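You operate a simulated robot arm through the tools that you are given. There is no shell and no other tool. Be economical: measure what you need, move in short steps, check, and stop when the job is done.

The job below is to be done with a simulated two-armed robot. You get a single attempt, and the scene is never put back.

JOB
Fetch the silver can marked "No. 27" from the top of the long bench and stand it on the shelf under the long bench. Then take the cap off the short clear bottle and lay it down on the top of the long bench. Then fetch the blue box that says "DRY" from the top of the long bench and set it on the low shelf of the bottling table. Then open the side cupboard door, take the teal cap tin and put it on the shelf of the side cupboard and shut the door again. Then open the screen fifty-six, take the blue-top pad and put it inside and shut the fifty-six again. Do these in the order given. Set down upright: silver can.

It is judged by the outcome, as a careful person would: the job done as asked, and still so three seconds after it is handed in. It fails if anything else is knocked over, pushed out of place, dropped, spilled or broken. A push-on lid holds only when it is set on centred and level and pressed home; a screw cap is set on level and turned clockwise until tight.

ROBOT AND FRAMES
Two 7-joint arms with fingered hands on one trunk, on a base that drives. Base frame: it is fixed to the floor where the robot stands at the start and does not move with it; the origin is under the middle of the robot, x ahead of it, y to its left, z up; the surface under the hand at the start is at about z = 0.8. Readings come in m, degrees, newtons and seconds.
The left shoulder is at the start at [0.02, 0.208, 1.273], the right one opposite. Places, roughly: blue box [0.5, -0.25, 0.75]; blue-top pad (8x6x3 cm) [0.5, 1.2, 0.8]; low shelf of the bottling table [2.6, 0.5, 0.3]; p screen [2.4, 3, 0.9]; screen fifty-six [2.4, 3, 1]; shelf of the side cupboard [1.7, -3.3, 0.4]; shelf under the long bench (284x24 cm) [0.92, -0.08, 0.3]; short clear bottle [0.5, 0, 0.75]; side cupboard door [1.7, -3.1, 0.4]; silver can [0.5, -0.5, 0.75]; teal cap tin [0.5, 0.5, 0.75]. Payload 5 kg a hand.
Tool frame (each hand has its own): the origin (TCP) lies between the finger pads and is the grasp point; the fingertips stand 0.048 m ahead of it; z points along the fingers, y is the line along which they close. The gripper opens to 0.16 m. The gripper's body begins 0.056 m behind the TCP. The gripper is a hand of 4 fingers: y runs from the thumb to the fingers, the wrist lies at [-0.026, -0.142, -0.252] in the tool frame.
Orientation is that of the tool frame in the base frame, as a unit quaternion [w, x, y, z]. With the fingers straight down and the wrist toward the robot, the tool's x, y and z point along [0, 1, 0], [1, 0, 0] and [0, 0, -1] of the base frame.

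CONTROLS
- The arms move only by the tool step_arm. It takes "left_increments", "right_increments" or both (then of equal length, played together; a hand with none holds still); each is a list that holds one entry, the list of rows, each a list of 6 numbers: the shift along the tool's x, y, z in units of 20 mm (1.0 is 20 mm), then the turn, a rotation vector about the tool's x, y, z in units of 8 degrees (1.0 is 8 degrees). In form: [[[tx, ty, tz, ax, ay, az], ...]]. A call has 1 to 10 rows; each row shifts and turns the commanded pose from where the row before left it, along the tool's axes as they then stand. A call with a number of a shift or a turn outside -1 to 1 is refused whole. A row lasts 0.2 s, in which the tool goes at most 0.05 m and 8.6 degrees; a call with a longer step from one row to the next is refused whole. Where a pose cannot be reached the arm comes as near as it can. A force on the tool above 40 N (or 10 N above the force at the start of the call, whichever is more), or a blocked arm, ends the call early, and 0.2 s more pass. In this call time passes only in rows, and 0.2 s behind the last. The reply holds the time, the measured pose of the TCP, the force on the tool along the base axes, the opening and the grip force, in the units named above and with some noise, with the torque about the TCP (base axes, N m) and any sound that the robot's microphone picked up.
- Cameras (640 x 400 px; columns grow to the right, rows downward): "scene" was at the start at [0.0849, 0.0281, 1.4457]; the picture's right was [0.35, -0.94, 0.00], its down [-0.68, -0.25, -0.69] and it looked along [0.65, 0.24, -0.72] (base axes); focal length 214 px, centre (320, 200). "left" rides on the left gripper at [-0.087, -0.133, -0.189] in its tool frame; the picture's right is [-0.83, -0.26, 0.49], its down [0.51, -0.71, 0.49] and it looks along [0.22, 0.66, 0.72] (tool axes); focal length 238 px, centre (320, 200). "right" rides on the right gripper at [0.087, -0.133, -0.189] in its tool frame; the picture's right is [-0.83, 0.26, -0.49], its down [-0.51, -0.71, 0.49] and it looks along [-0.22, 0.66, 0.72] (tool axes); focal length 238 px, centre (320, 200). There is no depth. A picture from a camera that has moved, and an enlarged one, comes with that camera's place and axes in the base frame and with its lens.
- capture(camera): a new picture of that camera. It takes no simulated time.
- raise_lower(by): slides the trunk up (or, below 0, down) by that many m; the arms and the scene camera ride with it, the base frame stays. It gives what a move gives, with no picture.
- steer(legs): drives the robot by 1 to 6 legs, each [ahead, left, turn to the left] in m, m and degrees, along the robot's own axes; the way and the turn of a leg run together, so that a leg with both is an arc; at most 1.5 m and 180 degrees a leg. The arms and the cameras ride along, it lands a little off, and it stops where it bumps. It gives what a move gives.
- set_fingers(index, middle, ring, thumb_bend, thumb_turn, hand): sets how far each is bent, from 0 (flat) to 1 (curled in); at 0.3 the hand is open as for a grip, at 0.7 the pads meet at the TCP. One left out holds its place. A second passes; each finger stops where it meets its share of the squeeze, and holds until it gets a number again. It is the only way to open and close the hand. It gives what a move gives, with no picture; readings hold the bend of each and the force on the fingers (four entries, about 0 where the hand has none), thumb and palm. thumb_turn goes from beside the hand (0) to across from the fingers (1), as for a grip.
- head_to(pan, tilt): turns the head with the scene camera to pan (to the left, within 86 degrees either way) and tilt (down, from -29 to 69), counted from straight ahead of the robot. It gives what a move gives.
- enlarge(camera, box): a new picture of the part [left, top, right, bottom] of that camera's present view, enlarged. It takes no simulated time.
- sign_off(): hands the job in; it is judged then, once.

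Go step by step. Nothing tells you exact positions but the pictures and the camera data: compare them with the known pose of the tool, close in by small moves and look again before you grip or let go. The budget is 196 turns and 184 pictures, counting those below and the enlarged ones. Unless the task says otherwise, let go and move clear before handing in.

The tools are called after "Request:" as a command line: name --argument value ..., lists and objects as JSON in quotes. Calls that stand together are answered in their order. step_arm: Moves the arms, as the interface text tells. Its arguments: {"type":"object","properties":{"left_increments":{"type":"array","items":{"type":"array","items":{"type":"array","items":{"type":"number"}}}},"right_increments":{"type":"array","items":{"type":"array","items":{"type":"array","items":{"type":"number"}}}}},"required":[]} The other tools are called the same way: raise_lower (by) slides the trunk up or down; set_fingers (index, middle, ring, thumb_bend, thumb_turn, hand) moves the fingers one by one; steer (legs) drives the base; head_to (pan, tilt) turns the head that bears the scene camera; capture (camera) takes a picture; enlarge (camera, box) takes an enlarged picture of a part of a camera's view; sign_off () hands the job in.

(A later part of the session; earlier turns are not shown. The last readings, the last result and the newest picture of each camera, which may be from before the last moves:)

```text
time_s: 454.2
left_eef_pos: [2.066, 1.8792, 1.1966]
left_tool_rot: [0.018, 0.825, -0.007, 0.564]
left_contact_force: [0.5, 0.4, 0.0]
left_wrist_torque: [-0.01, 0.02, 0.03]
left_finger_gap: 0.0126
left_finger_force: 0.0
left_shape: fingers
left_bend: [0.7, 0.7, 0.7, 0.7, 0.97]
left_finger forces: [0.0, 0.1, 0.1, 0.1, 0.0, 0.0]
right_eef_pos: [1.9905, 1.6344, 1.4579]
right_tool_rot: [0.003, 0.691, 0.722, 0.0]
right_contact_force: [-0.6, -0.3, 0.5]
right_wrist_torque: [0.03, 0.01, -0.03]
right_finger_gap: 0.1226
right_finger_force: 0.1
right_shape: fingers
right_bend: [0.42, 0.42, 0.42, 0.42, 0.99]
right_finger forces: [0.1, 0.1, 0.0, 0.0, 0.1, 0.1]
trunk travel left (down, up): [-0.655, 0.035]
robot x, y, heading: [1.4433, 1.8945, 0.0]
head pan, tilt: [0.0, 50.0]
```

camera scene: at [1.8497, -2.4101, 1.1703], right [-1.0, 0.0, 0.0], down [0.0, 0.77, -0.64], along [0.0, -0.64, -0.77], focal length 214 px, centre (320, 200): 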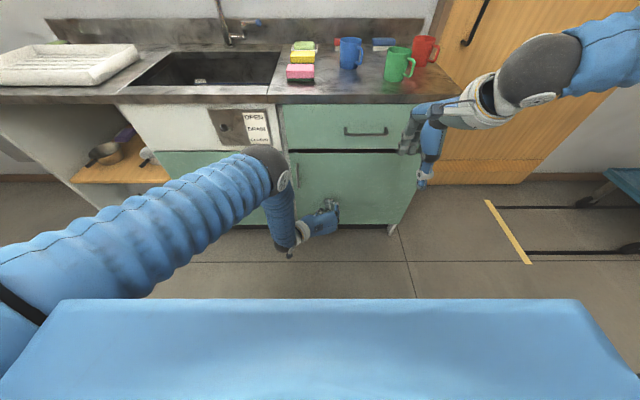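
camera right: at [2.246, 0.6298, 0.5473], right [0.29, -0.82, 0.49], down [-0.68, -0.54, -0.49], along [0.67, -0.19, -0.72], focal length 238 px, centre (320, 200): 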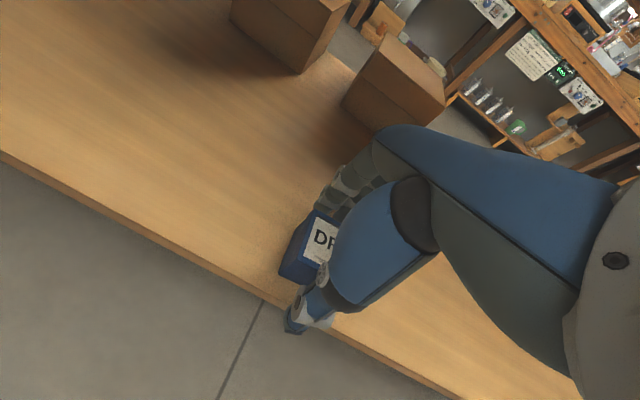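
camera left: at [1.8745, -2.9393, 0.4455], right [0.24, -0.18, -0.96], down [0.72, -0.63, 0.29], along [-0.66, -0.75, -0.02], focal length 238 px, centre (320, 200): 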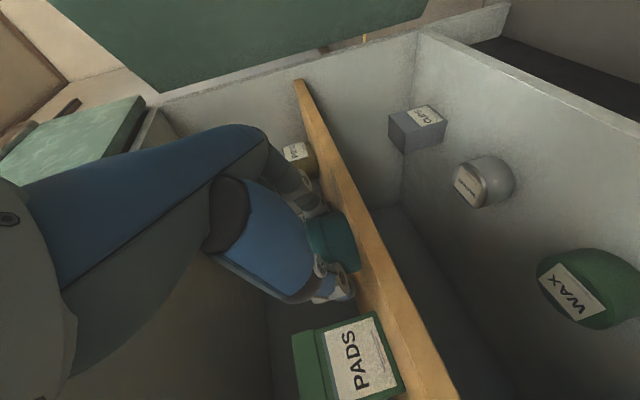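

Request:
steer --legs '[[0, 0, 90], [0.08, -0.72, 0]]'

Request:
raise_lower --by -0.3

Request:
head_to --pan -12 --tilt 35

Request:
capture --camera "scene"

```text
time_s: 462.0
left_eef_pos: [2.172, 2.6005, 1.196]
left_tool_rot: [-0.387, 0.588, 0.58, 0.411]
left_contact_force: [0.3, 0.7, -0.5]
left_wrist_torque: [0.0, 0.03, 0.02]
left_finger_gap: 0.0126
left_finger_force: 0.1
left_shape: fingers
left_bend: [0.7, 0.7, 0.7, 0.7, 0.97]
left_finger forces: [0.0, 0.0, 0.1, 0.0, 0.0, 0.0]
right_eef_pos: [2.4169, 2.5243, 1.4592]
right_tool_rot: [0.002, -0.023, 1.0, 0.002]
right_contact_force: [-0.1, -0.4, -0.1]
right_wrist_torque: [-0.02, 0.0, -0.03]
right_finger_gap: 0.1229
right_finger_force: 0.0
right_shape: fingers
right_bend: [0.42, 0.42, 0.42, 0.42, 0.99]
right_finger forces: [0.1, 0.0, 0.0, 0.0, 0.1, 0.0]
trunk travel left (down, up): [-0.655, 0.035]
robot x, y, heading: [2.161, 1.9781, 90.1]
head pan, tilt: [0.0, 50.0]
```

```text
time_s: 465.0
left_eef_pos: [2.1714, 2.6006, 0.8978]
left_tool_rot: [-0.387, 0.588, 0.58, 0.41]
left_contact_force: [-0.3, 0.7, 0.5]
left_wrist_torque: [0.0, 0.01, 0.0]
left_finger_gap: 0.0126
left_finger_force: 0.0
left_shape: fingers
left_bend: [0.7, 0.7, 0.7, 0.7, 0.97]
left_finger forces: [0.0, 0.0, 0.0, 0.1, 0.0, 0.0]
right_eef_pos: [2.4173, 2.5261, 1.1587]
right_tool_rot: [0.003, -0.024, 1.0, 0.002]
right_contact_force: [0.6, 0.0, -0.3]
right_wrist_torque: [0.03, -0.01, -0.02]
right_finger_gap: 0.1227
right_finger_force: 0.0
right_shape: fingers
right_bend: [0.42, 0.42, 0.42, 0.42, 0.99]
right_finger forces: [0.0, 0.0, 0.1, 0.0, 0.0, 0.0]
trunk travel left (down, up): [-0.355, 0.335]
robot x, y, heading: [2.1572, 1.9793, 90.3]
head pan, tilt: [0.0, 50.0]
```

```text
time_s: 465.8
left_eef_pos: [2.1717, 2.6015, 0.8961]
left_tool_rot: [-0.387, 0.588, 0.579, 0.411]
left_contact_force: [0.0, 0.4, 0.8]
left_wrist_torque: [0.01, 0.02, -0.01]
left_finger_gap: 0.0124
left_finger_force: 0.1
left_shape: fingers
left_bend: [0.7, 0.7, 0.7, 0.7, 0.97]
left_finger forces: [0.0, 0.0, 0.0, 0.1, 0.0, 0.1]
right_eef_pos: [2.4182, 2.5255, 1.1579]
right_tool_rot: [0.003, -0.023, 1.0, 0.002]
right_contact_force: [-0.4, -0.6, 0.7]
right_wrist_torque: [0.0, 0.0, 0.04]
right_finger_gap: 0.1229
right_finger_force: 0.1
right_shape: fingers
right_bend: [0.42, 0.42, 0.42, 0.42, 0.99]
right_finger forces: [0.0, 0.1, 0.0, 0.1, 0.1, 0.1]
trunk travel left (down, up): [-0.355, 0.335]
robot x, y, heading: [2.1601, 1.9791, 90.1]
head pan, tilt: [-12.0, 35.0]
```

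```text
46 pictures are left
camera scene: at [2.1781, 2.0753, 1.542], right [0.98, -0.2, 0.0], down [-0.12, -0.56, -0.82], along [0.17, 0.8, -0.57], focal length 214 px, centre (320, 200)
```

scene: 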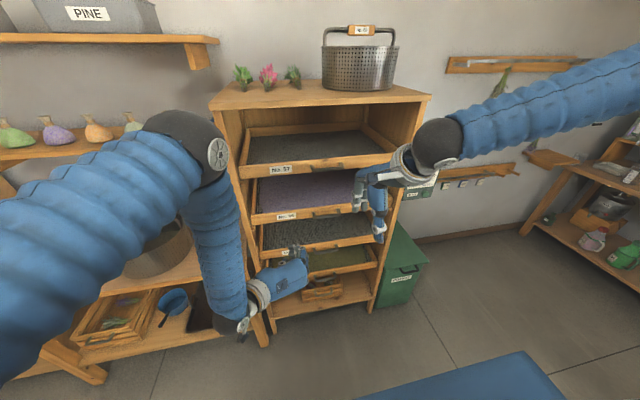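

Request:
enlarge --camera "scene" --box '[230, 120, 400, 290]'

```text
2.35 times, centred on (315, 205) of scene
camera zoom: at [2.1781, 2.0753, 1.542], right [0.98, -0.2, 0.0], down [-0.12, -0.56, -0.82], along [0.17, 0.8, -0.57], focal length 505 px, centre (332, 188)
```

zoom: 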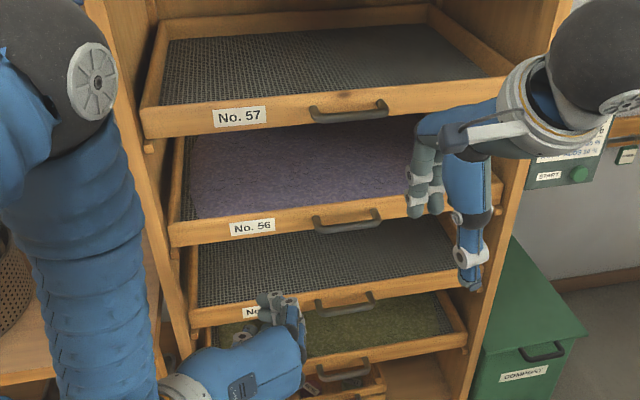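

The No. 56 handle triangulates to (2.36, 2.788, 0.955). I'll pitch the right hand 45° forward, narrow it, and move to a pre-grasp in front of the bar.

Request:
set_fingers --hand "right" --index 0.57 --middle 0.57 --ring 0.57 --thumb_bend 0.55

Request:
step_arm --right_increments '[[[0, 0, 0, -0.94, 0, 0], [0, 0, 0, -0.94, 0, 0], [0, 0, 0, -0.94, 0, 0], [0, 0, 0, -0.94, 0, 0], [0, 0, 0, -0.94, 0, 0], [0, 0, 0, -0.94, 0, 0]]]'

Request:
step_arm --right_increments '[[[0.25, 0.21, 0.99, 0, 0, 0], [0.25, 0.21, 0.99, 0, 0, 0], [0.25, 0.21, 0.99, 0, 0, 0], [0.25, 0.21, 0.99, 0, 0, 0], [0.25, 0.21, 0.99, 0, 0, 0], [0.25, 0.21, 0.99, 0, 0, 0], [0.25, 0.21, 0.99, 0, 0, 0], [0.25, 0.21, 0.99, 0, 0, 0], [0.25, 0.21, 0.99, 0, 0, 0], [0.25, 0.21, 0.99, 0, 0, 0]]]'

Request:
capture --camera "right"

Request:
enlarge --camera "scene" --box '[260, 130, 400, 260]'

```text
time_s: 466.8
left_eef_pos: [2.173, 2.6021, 0.8966]
left_tool_rot: [-0.387, 0.587, 0.581, 0.411]
left_contact_force: [-0.7, -0.4, 0.7]
left_wrist_torque: [0.0, -0.01, 0.01]
left_finger_gap: 0.0122
left_finger_force: 0.0
left_shape: fingers
left_bend: [0.7, 0.7, 0.7, 0.7, 0.97]
left_finger forces: [0.1, 0.0, 0.1, 0.1, 0.0, 0.0]
right_eef_pos: [2.4186, 2.5245, 1.1576]
right_tool_rot: [0.002, -0.024, 1.0, 0.001]
right_contact_force: [-0.8, 0.3, -0.2]
right_wrist_torque: [0.03, 0.03, 0.0]
right_finger_gap: 0.0695
right_finger_force: 0.0
right_shape: fingers
right_bend: [0.56, 0.56, 0.56, 0.55, 1.0]
right_finger forces: [0.0, 0.1, 0.0, 0.1, 0.0, 0.0]
trunk travel left (down, up): [-0.355, 0.335]
robot x, y, heading: [2.1644, 1.9809, 90.1]
head pan, tilt: [-12.0, 35.0]
```

```text
time_s: 468.1
left_eef_pos: [2.1729, 2.6005, 0.8957]
left_tool_rot: [-0.387, 0.588, 0.58, 0.41]
left_contact_force: [-0.1, -0.4, -0.9]
left_wrist_torque: [0.0, 0.01, 0.01]
left_finger_gap: 0.0123
left_finger_force: 0.1
left_shape: fingers
left_bend: [0.7, 0.7, 0.7, 0.7, 0.97]
left_finger forces: [0.0, 0.0, 0.1, 0.1, 0.0, 0.0]
right_eef_pos: [2.4196, 2.5713, 1.1558]
right_tool_rot: [-0.003, -0.024, 0.973, 0.229]
right_contact_force: [0.2, -0.3, -0.1]
right_wrist_torque: [-0.01, -0.03, 0.01]
right_finger_gap: 0.0695
right_finger_force: 0.1
right_shape: fingers
right_bend: [0.56, 0.56, 0.56, 0.55, 1.0]
right_finger forces: [0.1, 0.1, 0.0, 0.0, 0.0, 0.0]
right hand out of reach, approached as far as the arm can: row 2, 3, 4, 5, 6
trunk travel left (down, up): [-0.355, 0.335]
robot x, y, heading: [2.1635, 1.9786, 90.3]
head pan, tilt: [-12.0, 35.0]
```

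```text
time_s: 469.4
left_eef_pos: [2.1729, 2.6, 0.8963]
left_tool_rot: [-0.387, 0.588, 0.579, 0.411]
left_contact_force: [0.5, 0.4, 1.1]
left_wrist_torque: [-0.01, 0.04, 0.01]
left_finger_gap: 0.0124
left_finger_force: 0.0
left_shape: fingers
left_bend: [0.7, 0.7, 0.7, 0.7, 0.97]
left_finger forces: [0.0, 0.0, 0.0, 0.0, 0.0, 0.0]
right_eef_pos: [2.4061, 2.6381, 1.1498]
right_tool_rot: [-0.003, -0.022, 0.966, 0.258]
right_contact_force: [-1.4, -0.1, -0.3]
right_wrist_torque: [-0.05, -0.01, -0.07]
right_finger_gap: 0.0688
right_finger_force: 0.1
right_shape: fingers
right_bend: [0.56, 0.56, 0.56, 0.55, 1.0]
right_finger forces: [0.1, 0.0, 0.0, 0.0, 0.0, 0.1]
right hand out of reach, approached as far as the arm can: row 3, 4, 5, 6
trunk travel left (down, up): [-0.355, 0.335]
robot x, y, heading: [2.1611, 1.9789, 90.1]
head pan, tilt: [-12.0, 35.0]
stopped in row 6 (right hand): the force on the tool passed its limit at 44 N (the readings are from after the stop); the commanded pose is now the measured one
```

```text
44 pictures are left
camera right: at [2.3268, 2.4263, 1.2477], right [0.83, 0.02, 0.56], down [0.53, -0.35, -0.78], along [0.18, 0.94, -0.3], focal length 238 px, centre (320, 200)
```

right: 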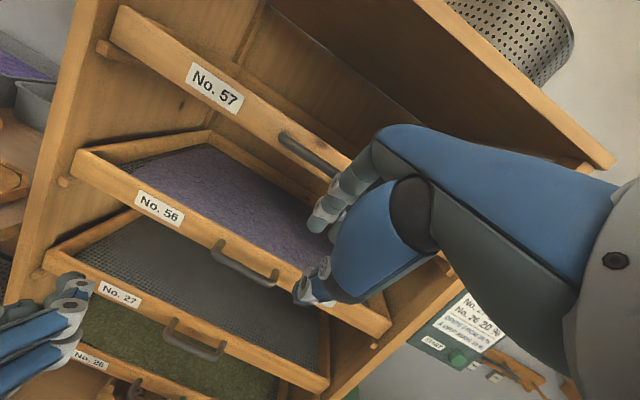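

```text
3.08 times, centred on (330, 195) of scene
camera zoom: at [2.1779, 2.0753, 1.5422], right [0.98, -0.21, 0.0], down [-0.12, -0.56, -0.82], along [0.17, 0.8, -0.57], focal length 660 px, centre (289, 215)
```

zoom: 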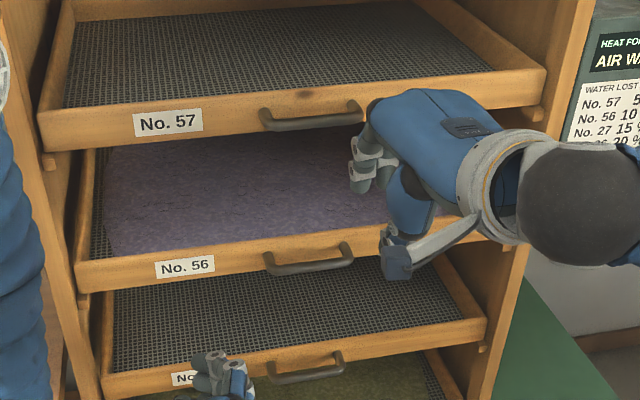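

The arm can't pitch that far so close in, and it touched No. 57's handle. I'll keep the present 30° pitch, retreat, come down in front, and then approach over the bar of No. 56.

Request:
step_arm --right_increments '[[[0, -0.866, -0.5, 0, 0, 0], [0, -0.866, -0.5, 0, 0, 0], [0, -0.866, -0.5, 0, 0, 0], [0.35, -0.5, 0.866, 0, 0, 0], [0.35, -0.5, 0.866, 0, 0, 0], [0.35, -0.5, 0.866, 0, 0, 0], [0.35, -0.5, 0.866, 0, 0, 0], [0.35, -0.5, 0.866, 0, 0, 0], [0.35, -0.5, 0.866, 0, 0, 0]]]'

Request:
set_fingers --hand "right" --index 0.6 --middle 0.6 --ring 0.6 --thumb_bend 0.5

Request:
capture --camera "right"

```text
time_s: 471.4
left_eef_pos: [2.1739, 2.6002, 0.8958]
left_tool_rot: [-0.387, 0.588, 0.579, 0.411]
left_contact_force: [0.3, -0.2, 0.3]
left_wrist_torque: [0.0, 0.04, -0.01]
left_finger_gap: 0.0126
left_finger_force: 0.1
left_shape: fingers
left_bend: [0.7, 0.7, 0.7, 0.7, 0.97]
left_finger forces: [0.0, 0.1, 0.0, 0.1, 0.0, 0.0]
right_eef_pos: [2.4099, 2.58, 1.1523]
right_tool_rot: [-0.003, -0.023, 0.968, 0.251]
right_contact_force: [0.0, 0.2, 0.6]
right_wrist_torque: [-0.01, 0.01, -0.04]
right_finger_gap: 0.0689
right_finger_force: 0.0
right_shape: fingers
right_bend: [0.56, 0.56, 0.56, 0.55, 1.0]
right_finger forces: [0.0, 0.0, 0.1, 0.0, 0.0, 0.0]
right hand out of reach, approached as far as the arm can: row 3, 4, 5, 6, 7, 8, 9
trunk travel left (down, up): [-0.355, 0.335]
robot x, y, heading: [2.1651, 1.978, 90.3]
head pan, tilt: [-12.0, 35.0]
```

```text
time_s: 472.4
left_eef_pos: [2.1732, 2.6013, 0.897]
left_tool_rot: [-0.386, 0.588, 0.58, 0.411]
left_contact_force: [0.5, -0.1, 0.2]
left_wrist_torque: [0.01, 0.01, -0.03]
left_finger_gap: 0.0122
left_finger_force: 0.0
left_shape: fingers
left_bend: [0.7, 0.7, 0.7, 0.7, 0.97]
left_finger forces: [0.0, 0.0, 0.1, 0.0, 0.0, 0.1]
right_eef_pos: [2.41, 2.5788, 1.1523]
right_tool_rot: [-0.003, -0.023, 0.968, 0.251]
right_contact_force: [0.5, -0.7, 0.0]
right_wrist_torque: [0.02, -0.03, 0.0]
right_finger_gap: 0.0707
right_finger_force: 0.1
right_shape: fingers
right_bend: [0.6, 0.6, 0.6, 0.5, 1.0]
right_finger forces: [0.0, 0.1, 0.0, 0.0, 0.0, 0.0]
trunk travel left (down, up): [-0.355, 0.335]
robot x, y, heading: [2.1596, 1.9805, 90.1]
head pan, tilt: [-12.0, 35.0]
```

```text
42 pictures are left
camera right: at [2.3308, 2.3684, 1.255], right [0.83, 0.03, 0.56], down [0.53, -0.36, -0.77], along [0.18, 0.93, -0.31], focal length 238 px, centre (320, 200)
```

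right: 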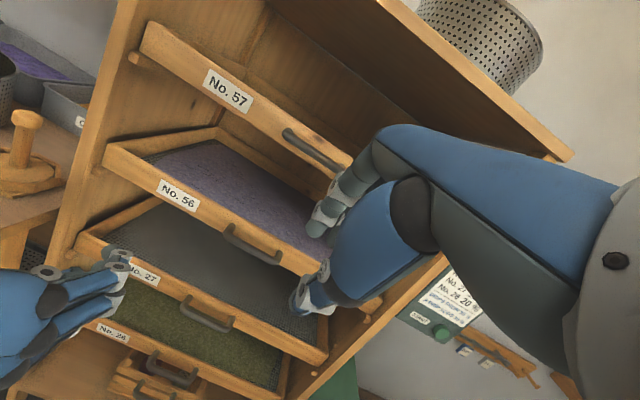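

Request:
steer --legs '[[-0.12, 0, 0]]'

Request:
step_arm --right_increments '[[[0, 0.866, 0.5, 0, 0, 0], [0, 0.866, 0.5, 0, 0, 0], [0, 0.866, 0.5, 0, 0, 0], [0, 0.866, 0.5, 0, 0, 0]]]'

```text
time_s: 473.7
left_eef_pos: [2.1735, 2.4794, 0.8963]
left_tool_rot: [-0.387, 0.588, 0.579, 0.412]
left_contact_force: [0.8, -0.9, 1.4]
left_wrist_torque: [0.0, -0.01, 0.01]
left_finger_gap: 0.0125
left_finger_force: 0.0
left_shape: fingers
left_bend: [0.7, 0.7, 0.7, 0.7, 0.97]
left_finger forces: [0.1, 0.1, 0.0, 0.1, 0.1, 0.2]
right_eef_pos: [2.4097, 2.4562, 1.1541]
right_tool_rot: [-0.003, -0.024, 0.967, 0.252]
right_contact_force: [-0.8, -0.9, 1.8]
right_wrist_torque: [0.08, -0.03, -0.01]
right_finger_gap: 0.0707
right_finger_force: 0.1
right_shape: fingers
right_bend: [0.6, 0.6, 0.6, 0.5, 1.0]
right_finger forces: [0.0, 0.1, 0.0, 0.1, 0.1, 0.1]
trunk travel left (down, up): [-0.355, 0.335]
robot x, y, heading: [2.1614, 1.8566, 90.3]
head pan, tilt: [-12.0, 35.0]
```

```text
time_s: 474.7
left_eef_pos: [2.1741, 2.4795, 0.8978]
left_tool_rot: [-0.387, 0.588, 0.579, 0.411]
left_contact_force: [0.3, 0.7, 0.2]
left_wrist_torque: [-0.03, 0.01, -0.02]
left_finger_gap: 0.0125
left_finger_force: 0.0
left_shape: fingers
left_bend: [0.7, 0.7, 0.7, 0.7, 0.97]
left_finger forces: [0.0, 0.1, 0.0, 0.0, 0.0, 0.1]
right_eef_pos: [2.4053, 2.5384, 1.1526]
right_tool_rot: [-0.003, -0.024, 0.968, 0.252]
right_contact_force: [-0.3, 0.3, -1.5]
right_wrist_torque: [0.02, -0.02, 0.0]
right_finger_gap: 0.0708
right_finger_force: 0.1
right_shape: fingers
right_bend: [0.6, 0.6, 0.6, 0.5, 1.0]
right_finger forces: [0.0, 0.1, 0.0, 0.1, 0.0, 0.0]
trunk travel left (down, up): [-0.355, 0.335]
robot x, y, heading: [2.1652, 1.8581, 90.3]
head pan, tilt: [-12.0, 35.0]
```

Request:
step_arm --right_increments '[[[0.26, 0.1, 0.9, 0, 0, 0], [0.26, 0.1, 0.9, 0, 0, 0], [0.26, 0.1, 0.9, 0, 0, 0], [0.26, 0.1, 0.9, 0, 0, 0], [0.26, 0.1, 0.9, 0, 0, 0], [0.26, 0.1, 0.9, 0, 0, 0], [0.26, 0.1, 0.9, 0, 0, 0], [0.26, 0.1, 0.9, 0, 0, 0]]]'

Request:
capture --camera "right"

```text
time_s: 476.5
left_eef_pos: [2.1733, 2.4799, 0.8962]
left_tool_rot: [-0.386, 0.588, 0.579, 0.411]
left_contact_force: [0.4, -0.1, -0.3]
left_wrist_torque: [0.0, 0.04, -0.01]
left_finger_gap: 0.0127
left_finger_force: 0.0
left_shape: fingers
left_bend: [0.7, 0.7, 0.7, 0.7, 0.97]
left_finger forces: [0.0, 0.1, 0.0, 0.1, 0.0, 0.1]
right_eef_pos: [2.4014, 2.5605, 1.1266]
right_tool_rot: [-0.003, -0.024, 0.969, 0.247]
right_contact_force: [-0.1, -0.1, 0.1]
right_wrist_torque: [0.02, 0.03, 0.01]
right_finger_gap: 0.0709
right_finger_force: 0.1
right_shape: fingers
right_bend: [0.6, 0.6, 0.6, 0.5, 1.0]
right_finger forces: [0.0, 0.1, 0.0, 0.0, 0.0, 0.0]
right hand out of reach, approached as far as the arm can: row 2, 3, 4, 5, 6, 7, 8
trunk travel left (down, up): [-0.355, 0.335]
robot x, y, heading: [2.1633, 1.8588, 89.9]
head pan, tilt: [-12.0, 35.0]
```

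```text
41 pictures are left
camera right: at [2.3223, 2.3505, 1.2298], right [0.83, 0.03, 0.56], down [0.53, -0.36, -0.77], along [0.18, 0.93, -0.32], focal length 238 px, centre (320, 200)
```

right: 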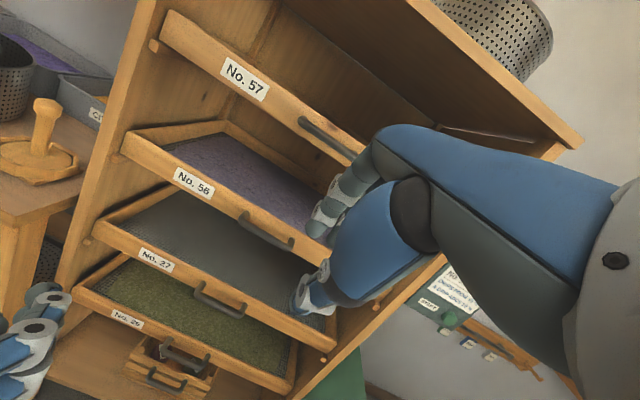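

The pitch limit depends on height relative to the shoulder, so I'll lower the trunk instead of the arm.

Request:
raise_lower --by -0.1

Request:
step_arm --right_increments '[[[0.5, 0.872, 0.488, 0, 0, 0], [0.5, 0.872, 0.488, 0, 0, 0], [0.5, 0.872, 0.488, 0, 0, 0], [0.5, 0.872, 0.488, 0, 0, 0], [0, 0.872, 0.488, 0, 0, 0], [0, 0.872, 0.488, 0, 0, 0], [0, 0.872, 0.488, 0, 0, 0]]]'

Request:
capture --camera "right"

```text
time_s: 477.8
left_eef_pos: [2.1743, 2.4794, 0.7968]
left_tool_rot: [-0.387, 0.588, 0.579, 0.412]
left_contact_force: [0.5, -1.1, 0.2]
left_wrist_torque: [0.0, 0.01, -0.01]
left_finger_gap: 0.0122
left_finger_force: 0.0
left_shape: fingers
left_bend: [0.7, 0.7, 0.7, 0.7, 0.97]
left_finger forces: [0.1, 0.0, 0.1, 0.0, 0.1, 0.0]
right_eef_pos: [2.4014, 2.5591, 1.0262]
right_tool_rot: [-0.004, -0.024, 0.969, 0.247]
right_contact_force: [-0.3, -1.0, 0.6]
right_wrist_torque: [-0.02, -0.05, -0.02]
right_finger_gap: 0.0709
right_finger_force: 0.0
right_shape: fingers
right_bend: [0.6, 0.6, 0.6, 0.5, 1.0]
right_finger forces: [0.0, 0.0, 0.0, 0.0, 0.0, 0.2]
trunk travel left (down, up): [-0.255, 0.435]
robot x, y, heading: [2.1627, 1.8594, 90.4]
head pan, tilt: [-12.0, 35.0]
```

```text
time_s: 479.4
left_eef_pos: [2.1736, 2.4807, 0.7969]
left_tool_rot: [-0.387, 0.588, 0.579, 0.411]
left_contact_force: [0.1, -0.1, -0.5]
left_wrist_torque: [-0.01, 0.0, 0.01]
left_finger_gap: 0.0123
left_finger_force: 0.0
left_shape: fingers
left_bend: [0.7, 0.7, 0.7, 0.7, 0.97]
left_finger forces: [0.0, 0.0, 0.0, 0.0, 0.0, 0.1]
right_eef_pos: [2.3536, 2.6973, 1.0242]
right_tool_rot: [-0.003, -0.024, 0.969, 0.247]
right_contact_force: [0.5, 1.0, -0.5]
right_wrist_torque: [-0.02, 0.01, -0.01]
right_finger_gap: 0.0705
right_finger_force: 0.1
right_shape: fingers
right_bend: [0.6, 0.6, 0.6, 0.5, 1.0]
right_finger forces: [0.1, 0.0, 0.0, 0.0, 0.1, 0.1]
trunk travel left (down, up): [-0.255, 0.435]
robot x, y, heading: [2.1588, 1.8619, 90.2]
head pan, tilt: [-12.0, 35.0]
```

```text
40 pictures are left
camera right: at [2.2755, 2.4885, 1.1279], right [0.83, 0.03, 0.56], down [0.53, -0.36, -0.77], along [0.18, 0.93, -0.32], focal length 238 px, centre (320, 200)
```

right: 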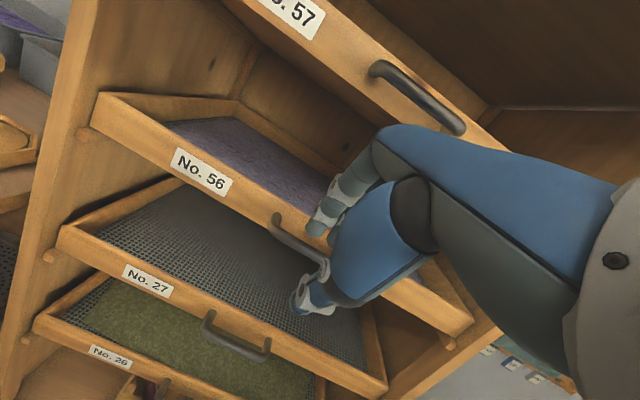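

The bar lies between fingers and thumb. Move forward over it and lower slightly.

Request:
step_arm --right_increments '[[[0.1, 0.872, 0.488, 0, 0, 0], [0.1, 0.872, 0.488, 0, 0, 0], [0.1, 0.872, 0.488, 0, 0, 0]]]'

Request:
raise_lower --by -0.045

Request:
capture --camera "right"

```text
time_s: 480.2
left_eef_pos: [2.1739, 2.4806, 0.7954]
left_tool_rot: [-0.387, 0.588, 0.579, 0.412]
left_contact_force: [-1.6, 0.0, -0.7]
left_wrist_torque: [-0.04, 0.03, -0.02]
left_finger_gap: 0.0124
left_finger_force: 0.1
left_shape: fingers
left_bend: [0.7, 0.7, 0.7, 0.7, 0.97]
left_finger forces: [0.0, 0.0, 0.0, 0.0, 0.0, 0.0]
right_eef_pos: [2.3454, 2.7597, 1.0243]
right_tool_rot: [-0.002, -0.023, 0.969, 0.246]
right_contact_force: [-0.2, -0.4, 0.0]
right_wrist_torque: [0.03, -0.02, -0.03]
right_finger_gap: 0.0707
right_finger_force: 0.1
right_shape: fingers
right_bend: [0.6, 0.6, 0.6, 0.5, 1.0]
right_finger forces: [0.0, 0.1, 0.0, 0.1, 0.1, 0.0]
trunk travel left (down, up): [-0.255, 0.435]
robot x, y, heading: [2.1631, 1.8578, 89.9]
head pan, tilt: [-12.0, 35.0]
```

```text
time_s: 481.1
left_eef_pos: [2.1747, 2.4796, 0.7512]
left_tool_rot: [-0.387, 0.588, 0.579, 0.411]
left_contact_force: [-0.4, 0.2, 0.0]
left_wrist_torque: [-0.01, -0.04, -0.02]
left_finger_gap: 0.0121
left_finger_force: 0.1
left_shape: fingers
left_bend: [0.7, 0.7, 0.7, 0.7, 0.97]
left_finger forces: [0.0, 0.1, 0.0, 0.1, 0.1, 0.0]
right_eef_pos: [2.3458, 2.7583, 0.9799]
right_tool_rot: [-0.003, -0.023, 0.969, 0.247]
right_contact_force: [0.4, -0.2, 2.2]
right_wrist_torque: [0.07, -0.05, -0.03]
right_finger_gap: 0.0714
right_finger_force: 1.6
right_shape: fingers
right_bend: [0.6, 0.6, 0.6, 0.5, 1.0]
right_finger forces: [0.2, 2.5, 0.1, 0.0, 0.0, 0.0]
trunk travel left (down, up): [-0.21, 0.48]
robot x, y, heading: [2.1643, 1.8599, 90.1]
head pan, tilt: [-12.0, 35.0]
```

```text
39 pictures are left
camera right: at [2.2669, 2.5488, 1.0832], right [0.83, 0.03, 0.56], down [0.53, -0.36, -0.77], along [0.18, 0.93, -0.32], focal length 238 px, centre (320, 200)
```

right: 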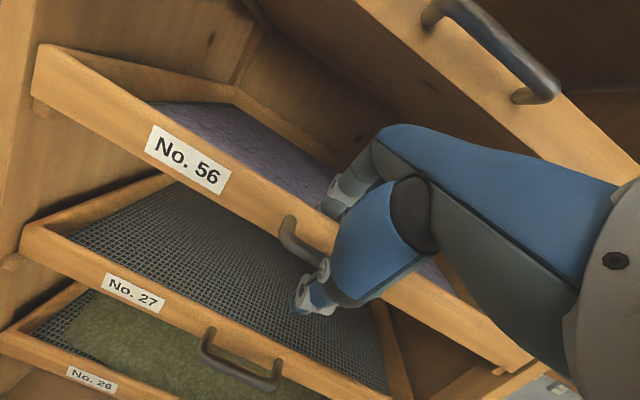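

Request:
set_fingers --hand "right" --index 0.8 --middle 0.8 --ring 0.8 --thumb_bend 0.7

Request:
capture --camera "right"

```text
time_s: 482.1
left_eef_pos: [2.1741, 2.4808, 0.7514]
left_tool_rot: [-0.386, 0.589, 0.58, 0.41]
left_contact_force: [0.3, 0.3, -0.3]
left_wrist_torque: [0.03, -0.01, 0.0]
left_finger_gap: 0.0124
left_finger_force: 0.0
left_shape: fingers
left_bend: [0.7, 0.7, 0.7, 0.7, 0.97]
left_finger forces: [0.0, 0.0, 0.0, 0.0, 0.0, 0.0]
right_eef_pos: [2.3459, 2.759, 0.9819]
right_tool_rot: [-0.003, -0.024, 0.968, 0.248]
right_contact_force: [2.0, 0.0, 4.6]
right_wrist_torque: [1.6, -0.01, 0.46]
right_finger_gap: 0.0508
right_finger_force: 43.0
right_shape: fingers
right_bend: [0.71, 0.73, 0.69, 0.59, 1.0]
right_finger forces: [20.3, 15.9, 12.3, 0.0, 36.9, 0.0]
trunk travel left (down, up): [-0.21, 0.48]
robot x, y, heading: [2.1621, 1.8595, 90.4]
head pan, tilt: [-12.0, 35.0]
```

```text
38 pictures are left
camera right: at [2.2669, 2.5483, 1.0842], right [0.83, 0.03, 0.56], down [0.53, -0.36, -0.77], along [0.18, 0.93, -0.32], focal length 238 px, centre (320, 200)
```

right: 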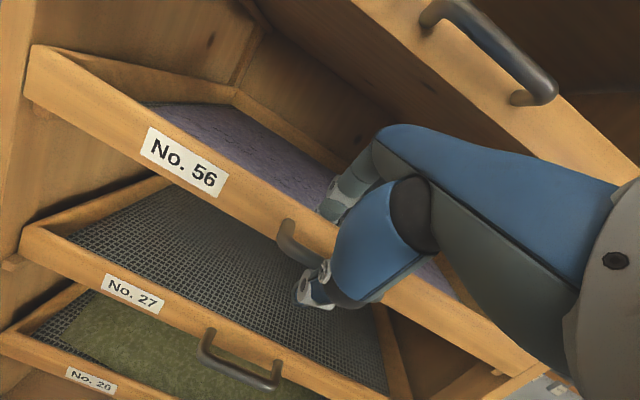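

Firm grip on the front rail and handle. Pull the screen out about 18 cm.

Request:
step_arm --right_increments '[[[0, -0.6, -0.34, 0, 0, 0], [0, -0.872, -0.488, 0, 0, 0], [0, -0.872, -0.488, 0, 0, 0], [0, -0.872, -0.488, 0, 0, 0], [0, -0.872, -0.488, 0, 0, 0], [0, -0.872, -0.488, 0, 0, 0], [0, -0.872, -0.488, 0, 0, 0], [0, -0.872, -0.488, 0, 0, 0], [0, -0.872, -0.488, 0, 0, 0], [0, -0.6, -0.34, 0, 0, 0]]]'

Request:
capture --camera "scene"

```text
time_s: 484.4
left_eef_pos: [2.1728, 2.4799, 0.7516]
left_tool_rot: [-0.387, 0.587, 0.58, 0.411]
left_contact_force: [0.4, 0.2, -0.1]
left_wrist_torque: [0.01, 0.03, 0.04]
left_finger_gap: 0.0123
left_finger_force: 0.0
left_shape: fingers
left_bend: [0.7, 0.7, 0.7, 0.7, 0.97]
left_finger forces: [0.1, 0.0, 0.0, 0.1, 0.1, 0.0]
right_eef_pos: [2.35, 2.5688, 0.9811]
right_tool_rot: [-0.007, -0.031, 0.969, 0.244]
right_contact_force: [-9.6, -1.7, -3.7]
right_wrist_torque: [1.41, 0.28, 0.2]
right_finger_gap: 0.0488
right_finger_force: 41.6
right_shape: fingers
right_bend: [0.71, 0.73, 0.69, 0.6, 0.99]
right_finger forces: [25.0, 10.7, 10.4, 0.0, 37.6, 0.1]
trunk travel left (down, up): [-0.21, 0.48]
robot x, y, heading: [2.1633, 1.8598, 90.2]
head pan, tilt: [-12.0, 35.0]
stopped in row 10 (right hand): the force on the tool passed its limit at 41 N (the readings are from after the stop); the commanded pose is now the measured one
```

```text
37 pictures are left
camera scene: at [2.1786, 1.9553, 1.3971], right [0.98, -0.2, 0.0], down [-0.12, -0.56, -0.82], along [0.17, 0.8, -0.57], focal length 214 px, centre (320, 200)
```

scene: 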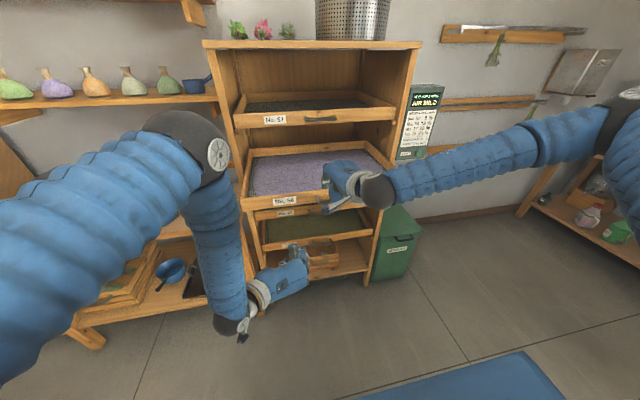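

Screen 56 is out about 19 cm. Release, lift the fingers clear of the rail.

Request:
set_fingers --hand "right" --index 0.5 --middle 0.5 --ring 0.5 --thumb_bend 0.45

Request:
raise_lower --by 0.3

Request:
capture --camera "scene"

```text
time_s: 485.4
left_eef_pos: [2.1729, 2.4794, 0.7511]
left_tool_rot: [-0.387, 0.588, 0.579, 0.411]
left_contact_force: [-0.5, 0.5, -0.2]
left_wrist_torque: [-0.02, -0.03, -0.01]
left_finger_gap: 0.0125
left_finger_force: 0.1
left_shape: fingers
left_bend: [0.7, 0.7, 0.7, 0.7, 0.97]
left_finger forces: [0.0, 0.1, 0.1, 0.0, 0.0, 0.0]
right_eef_pos: [2.3521, 2.5695, 0.9819]
right_tool_rot: [-0.005, -0.028, 0.969, 0.245]
right_contact_force: [0.7, -0.8, -0.2]
right_wrist_torque: [0.0, -0.03, 0.03]
right_finger_gap: 0.1007
right_finger_force: 0.0
right_shape: fingers
right_bend: [0.5, 0.5, 0.5, 0.45, 0.99]
right_finger forces: [0.0, 0.1, 0.0, 0.0, 0.1, 0.0]
trunk travel left (down, up): [-0.21, 0.48]
robot x, y, heading: [2.159, 1.865, 90.4]
head pan, tilt: [-12.0, 35.0]
```

```text
time_s: 488.4
left_eef_pos: [2.1723, 2.4802, 1.0506]
left_tool_rot: [-0.387, 0.588, 0.58, 0.411]
left_contact_force: [-0.3, -0.6, 0.3]
left_wrist_torque: [0.02, 0.02, 0.01]
left_finger_gap: 0.0124
left_finger_force: 0.1
left_shape: fingers
left_bend: [0.7, 0.7, 0.7, 0.7, 0.97]
left_finger forces: [0.1, 0.0, 0.0, 0.1, 0.0, 0.0]
right_eef_pos: [2.3528, 2.5694, 1.2818]
right_tool_rot: [-0.005, -0.028, 0.969, 0.245]
right_contact_force: [-0.5, 0.0, -0.5]
right_wrist_torque: [-0.01, -0.03, -0.01]
right_finger_gap: 0.1012
right_finger_force: 0.0
right_shape: fingers
right_bend: [0.5, 0.5, 0.5, 0.45, 0.99]
right_finger forces: [0.1, 0.0, 0.0, 0.0, 0.1, 0.0]
trunk travel left (down, up): [-0.51, 0.18]
robot x, y, heading: [2.1605, 1.8586, 90.2]
head pan, tilt: [-12.0, 35.0]
```

```text
36 pictures are left
camera scene: at [2.1787, 1.9554, 1.6969], right [0.98, -0.2, 0.0], down [-0.12, -0.56, -0.82], along [0.17, 0.8, -0.57], focal length 214 px, centre (320, 200)
```

scene: 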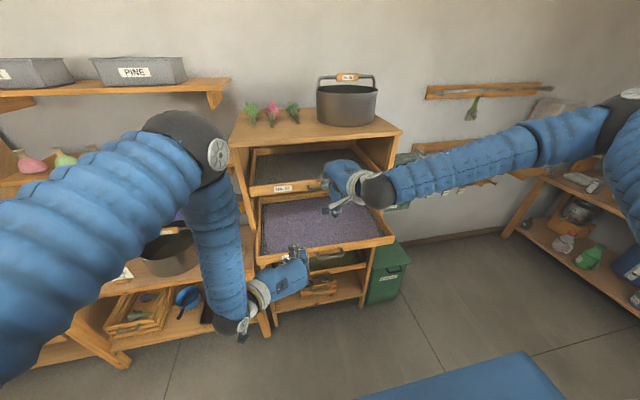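

Open. Now fetch the pad: drive back to the bench's front left.

Request:
raise_lower --by 0.15

Request:
steer --legs '[[0, 0, -90], [0, 0.2, 0], [-1.2, 0, 0], [-1.2, 0, 0], [0, -0.75, 0]]'

Request:
step_arm --right_increments '[[[0, 0, 0, 0.9, 0, 0], [0, 0, 0, 0.9, 0, 0], [0, 0, 0, 0.9, 0, 0], [0, 0, 0, 0.85, 0, 0]]]'

Request:
raise_lower --by -0.3

Request:
head_to --pan 0 --tilt 50

Request:
capture --camera "scene"

```text
time_s: 490.1
left_eef_pos: [2.1734, 2.4801, 1.2009]
left_tool_rot: [-0.386, 0.588, 0.58, 0.411]
left_contact_force: [0.0, -0.7, -0.8]
left_wrist_torque: [0.0, -0.02, 0.0]
left_finger_gap: 0.0124
left_finger_force: 0.0
left_shape: fingers
left_bend: [0.7, 0.7, 0.7, 0.7, 0.97]
left_finger forces: [0.0, 0.1, 0.0, 0.0, 0.0, 0.0]
right_eef_pos: [2.3521, 2.5698, 1.4304]
right_tool_rot: [-0.005, -0.028, 0.969, 0.245]
right_contact_force: [0.1, 0.1, 0.3]
right_wrist_torque: [0.03, -0.02, 0.0]
right_finger_gap: 0.1011
right_finger_force: 0.1
right_shape: fingers
right_bend: [0.5, 0.5, 0.5, 0.45, 0.99]
right_finger forces: [0.1, 0.1, 0.0, 0.0, 0.0, 0.1]
trunk travel left (down, up): [-0.66, 0.03]
robot x, y, heading: [2.1603, 1.8563, 90.2]
head pan, tilt: [-12.0, 35.0]
```

```text
time_s: 510.8
left_eef_pos: [0.3339, 1.2776, 1.2015]
left_tool_rot: [0.02, 0.825, -0.012, 0.564]
left_contact_force: [0.0, -0.6, -0.3]
left_wrist_torque: [0.02, -0.02, 0.0]
left_finger_gap: 0.0125
left_finger_force: 0.0
left_shape: fingers
left_bend: [0.7, 0.7, 0.7, 0.7, 0.97]
left_finger forces: [0.0, 0.1, 0.0, 0.0, 0.0, 0.1]
right_eef_pos: [0.4218, 1.0973, 1.4323]
right_tool_rot: [0.171, 0.67, 0.7, 0.177]
right_contact_force: [0.9, 0.9, -0.3]
right_wrist_torque: [0.0, 0.0, -0.02]
right_finger_gap: 0.1014
right_finger_force: 0.0
right_shape: fingers
right_bend: [0.5, 0.5, 0.5, 0.45, 0.99]
right_finger forces: [0.1, 0.0, 0.0, 0.0, 0.0, 0.0]
trunk travel left (down, up): [-0.66, 0.03]
robot x, y, heading: [-0.2845, 1.2952, -0.6]
head pan, tilt: [-12.0, 35.0]
```

```text
time_s: 511.8
left_eef_pos: [0.3348, 1.2795, 1.2003]
left_tool_rot: [0.022, 0.825, -0.01, 0.564]
left_contact_force: [-0.1, 0.7, -0.1]
left_wrist_torque: [-0.06, 0.0, -0.08]
left_finger_gap: 0.0123
left_finger_force: 0.0
left_shape: fingers
left_bend: [0.7, 0.7, 0.7, 0.7, 0.97]
left_finger forces: [0.1, 0.1, 0.0, 0.1, 0.0, 0.1]
right_eef_pos: [0.4214, 1.0988, 1.4324]
right_tool_rot: [0.0, 0.691, 0.722, -0.002]
right_contact_force: [-0.4, 1.0, -1.6]
right_wrist_torque: [-0.03, -0.03, -0.01]
right_finger_gap: 0.1014
right_finger_force: 0.0
right_shape: fingers
right_bend: [0.5, 0.5, 0.5, 0.45, 0.99]
right_finger forces: [0.0, 0.1, 0.1, 0.0, 0.1, 0.1]
trunk travel left (down, up): [-0.66, 0.03]
robot x, y, heading: [-0.2877, 1.2994, -0.6]
head pan, tilt: [-12.0, 35.0]
```

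```text
time_s: 514.8
left_eef_pos: [0.3336, 1.2773, 0.9016]
left_tool_rot: [0.021, 0.826, -0.011, 0.564]
left_contact_force: [1.3, -0.7, -0.1]
left_wrist_torque: [-0.01, 0.01, -0.02]
left_finger_gap: 0.0123
left_finger_force: 0.0
left_shape: fingers
left_bend: [0.7, 0.7, 0.7, 0.7, 0.97]
left_finger forces: [0.1, 0.0, 0.1, 0.0, 0.1, 0.0]
right_eef_pos: [0.4216, 1.097, 1.132]
right_tool_rot: [0.001, 0.692, 0.722, 0.0]
right_contact_force: [0.2, -0.1, 0.4]
right_wrist_torque: [-0.01, -0.03, 0.02]
right_finger_gap: 0.101
right_finger_force: 0.1
right_shape: fingers
right_bend: [0.5, 0.5, 0.5, 0.45, 0.99]
right_finger forces: [0.1, 0.0, 0.0, 0.0, 0.0, 0.0]
trunk travel left (down, up): [-0.36, 0.33]
robot x, y, heading: [-0.2902, 1.2961, -0.7]
head pan, tilt: [-12.0, 35.0]
```

```text
time_s: 515.6
left_eef_pos: [0.3344, 1.2773, 0.9012]
left_tool_rot: [0.02, 0.825, -0.012, 0.564]
left_contact_force: [0.3, 0.0, -0.6]
left_wrist_torque: [0.03, 0.01, -0.02]
left_finger_gap: 0.0124
left_finger_force: 0.1
left_shape: fingers
left_bend: [0.7, 0.7, 0.7, 0.7, 0.97]
left_finger forces: [0.0, 0.1, 0.0, 0.1, 0.0, 0.1]
right_eef_pos: [0.4208, 1.0963, 1.1322]
right_tool_rot: [0.001, 0.692, 0.722, -0.001]
right_contact_force: [-0.5, -0.2, 0.1]
right_wrist_torque: [0.02, 0.02, 0.01]
right_finger_gap: 0.1014
right_finger_force: 0.1
right_shape: fingers
right_bend: [0.5, 0.5, 0.5, 0.45, 0.99]
right_finger forces: [0.0, 0.0, 0.1, 0.1, 0.0, 0.1]
trunk travel left (down, up): [-0.36, 0.33]
robot x, y, heading: [-0.2902, 1.2972, -0.4]
head pan, tilt: [0.0, 50.0]
```

```text
35 pictures are left
camera scene: at [-0.2008, 1.296, 1.5254], right [-0.01, -1.0, 0.0], down [-0.77, 0.01, -0.64], along [0.64, -0.01, -0.77], focal length 214 px, centre (320, 200)
```

scene: 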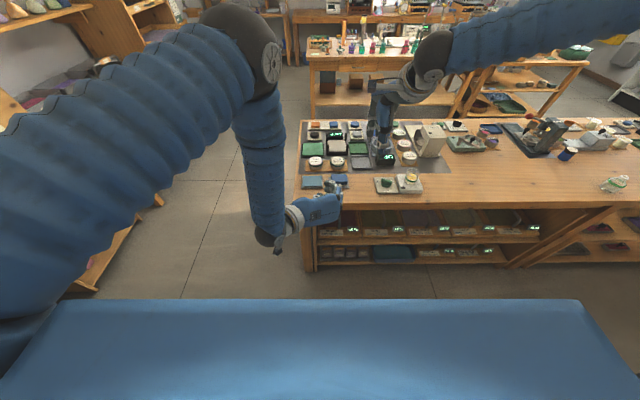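

Request:
enlarge --camera "scene" --box '[290, 110, 440, 210]'

Request:
enlarge --camera "scene" --box '[560, 150, 640, 210]'

```text
4.00 times, centred on (365, 160) of scene
camera zoom: at [-0.2008, 1.296, 1.5254], right [-0.01, -1.0, 0.0], down [-0.77, 0.01, -0.64], along [0.64, -0.01, -0.77], focal length 858 px, centre (140, 360)
```

zoom: 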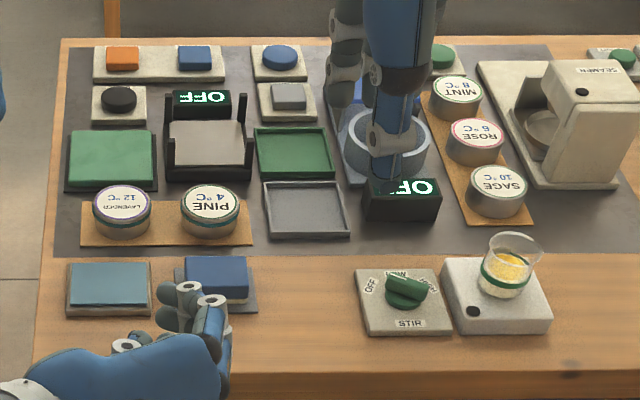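

```text
6.67 times, centred on (600, 180) of scene
camera zoom: at [-0.2008, 1.296, 1.5254], right [-0.01, -1.0, 0.0], down [-0.77, 0.01, -0.64], along [0.64, -0.01, -0.77], focal length 1430 px, centre (-1547, 333)
```

zoom: 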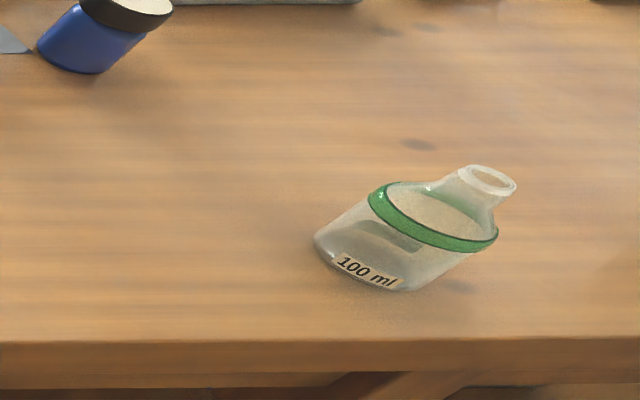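

Bottle is upright (wide-angle lean). The blue pad at about (0.50, 1.198) matches; I'll move the left hand aside and look closely.

Request:
step_arm --left_increments '[[[0.6, -1, -0.6, 0, 0, 0], [0.6, -1, -0.6, 0, 0, 0], [0.6, -1, -0.6, 0, 0, 0], [0.6, -1, -0.6, 0, 0, 0], [0.6, -1, -0.6, 0, 0, 0], [0.6, -1, -0.6, 0, 0, 0], [0.6, -1, -0.2, 0, 0, 0], [0.6, -1, -0.2, 0, 0, 0]]]' --right_increments '[[[0, 0, 0, 0, 0, 0], [0, 0, 0, 0, 0, 0], [0, 0, 0, 0, 0, 0], [0, 0, 0, 0, 0, 0], [0, 0, 0, 0, 0, 0], [0, 0, 0, 0, 0, 0], [0, 0, 0, 0, 0, 0], [0, 0, 0, 0, 0, 0]]]'

Request:
enlarge --camera "scene" --box '[295, 160, 375, 210]'

```text
time_s: 517.4
left_eef_pos: [0.301, 1.4418, 1.0153]
left_tool_rot: [0.022, 0.825, -0.011, 0.564]
left_contact_force: [0.2, 0.3, 0.4]
left_wrist_torque: [-0.01, -0.01, -0.01]
left_finger_gap: 0.0124
left_finger_force: 0.0
left_shape: fingers
left_bend: [0.7, 0.7, 0.7, 0.7, 0.97]
left_finger forces: [0.0, 0.0, 0.0, 0.0, 0.0, 0.1]
right_eef_pos: [0.4211, 1.0976, 1.1325]
right_tool_rot: [0.001, 0.692, 0.722, -0.002]
right_contact_force: [1.0, -0.5, 0.2]
right_wrist_torque: [-0.01, -0.02, -0.02]
right_finger_gap: 0.1011
right_finger_force: 0.1
right_shape: fingers
right_bend: [0.5, 0.5, 0.5, 0.45, 0.99]
right_finger forces: [0.0, 0.1, 0.0, 0.0, 0.0, 0.1]
trunk travel left (down, up): [-0.36, 0.33]
robot x, y, heading: [-0.2859, 1.2967, -0.5]
head pan, tilt: [0.0, 50.0]
```

```text
8.00 times, centred on (335, 185) of scene
camera zoom: at [-0.2013, 1.2968, 1.5253], right [-0.01, -1.0, 0.0], down [-0.77, 0.01, -0.64], along [0.64, -0.01, -0.77], focal length 1716 px, centre (200, 320)
```

zoom: 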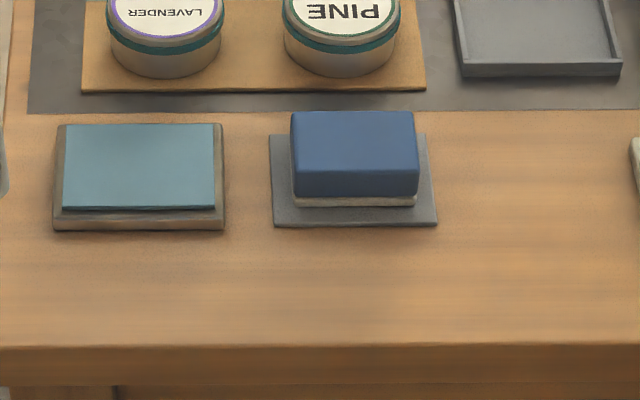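

That is it: a blue block on a grey mat, centre about (0.51, 1.197), top z≈0.832. Move the right hand above it.

Request:
set_fingers --hand "right" --index 0.52 --middle 0.52 --ring 0.52 --thumb_bend 0.52

Request:
step_arm --right_increments '[[[0.69, 0.665, 0.93, 0, 0, 0], [0.69, 0.665, 0.93, 0, 0, 0], [0.69, 0.665, 0.93, 0, 0, 0], [0.69, 0.665, 0.93, 0, 0, 0], [0.69, 0.665, 0.93, 0, 0, 0], [0.69, 0.665, 0.93, 0, 0, 0], [0.69, 0.665, 0.93, 0, 0, 0]]]'

Request:
enlarge --camera "right" --box '[200, 130, 420, 340]'

Request:
enlarge --camera "scene" --box '[295, 130, 395, 210]'

```text
time_s: 518.4
left_eef_pos: [0.3027, 1.4405, 1.0136]
left_tool_rot: [0.02, 0.825, -0.011, 0.564]
left_contact_force: [-0.3, 0.1, 0.0]
left_wrist_torque: [-0.02, 0.0, 0.0]
left_finger_gap: 0.0124
left_finger_force: 0.0
left_shape: fingers
left_bend: [0.7, 0.7, 0.7, 0.7, 0.97]
left_finger forces: [0.0, 0.0, 0.0, 0.0, 0.0, 0.0]
right_eef_pos: [0.4205, 1.0978, 1.1324]
right_tool_rot: [0.0, 0.692, 0.722, -0.001]
right_contact_force: [0.4, 0.1, 0.3]
right_wrist_torque: [0.0, 0.01, 0.0]
right_finger_gap: 0.0835
right_finger_force: 0.1
right_shape: fingers
right_bend: [0.52, 0.52, 0.52, 0.52, 1.0]
right_finger forces: [0.0, 0.0, 0.0, 0.0, 0.0, 0.0]
trunk travel left (down, up): [-0.36, 0.33]
robot x, y, heading: [-0.2852, 1.2957, -0.7]
head pan, tilt: [0.0, 50.0]
```

```text
time_s: 520.0
left_eef_pos: [0.3034, 1.4415, 1.0139]
left_tool_rot: [0.021, 0.826, -0.01, 0.564]
left_contact_force: [-0.6, -0.2, -0.7]
left_wrist_torque: [-0.03, -0.01, -0.05]
left_finger_gap: 0.0125
left_finger_force: 0.0
left_shape: fingers
left_bend: [0.7, 0.7, 0.7, 0.7, 0.97]
left_finger forces: [0.0, 0.1, 0.0, 0.1, 0.0, 0.1]
right_eef_pos: [0.5086, 1.1964, 1.0014]
right_tool_rot: [0.001, 0.693, 0.721, -0.002]
right_contact_force: [0.5, 0.4, 0.6]
right_wrist_torque: [0.01, 0.12, 0.03]
right_finger_gap: 0.0836
right_finger_force: 0.1
right_shape: fingers
right_bend: [0.52, 0.52, 0.52, 0.52, 1.0]
right_finger forces: [0.0, 0.1, 0.0, 0.0, 0.0, 0.0]
trunk travel left (down, up): [-0.36, 0.33]
robot x, y, heading: [-0.2868, 1.2969, -0.7]
head pan, tilt: [0.0, 50.0]
```

```text
1.90 times, centred on (310, 235) of right
camera zoom: at [0.371, 1.2796, 1.1918], right [0.29, -0.82, 0.49], down [-0.69, -0.54, -0.49], along [0.66, -0.19, -0.72], focal length 454 px, centre (339, 133)
```

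zoom: 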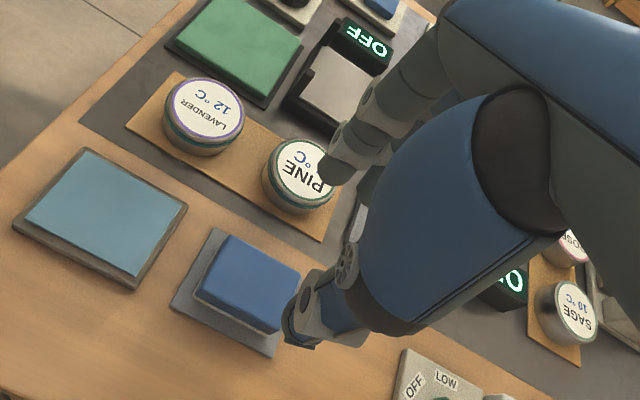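

```text
5.00 times, centred on (345, 170) of scene
camera zoom: at [-0.1999, 1.2972, 1.5252], right [-0.01, -1.0, 0.0], down [-0.77, 0.01, -0.64], along [0.64, -0.01, -0.77], focal length 1072 px, centre (195, 350)
```

zoom: 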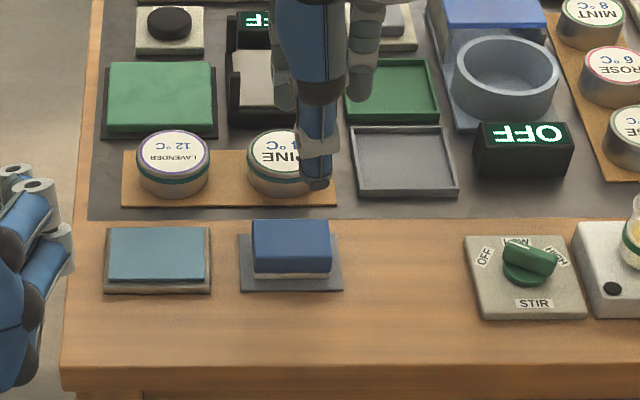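

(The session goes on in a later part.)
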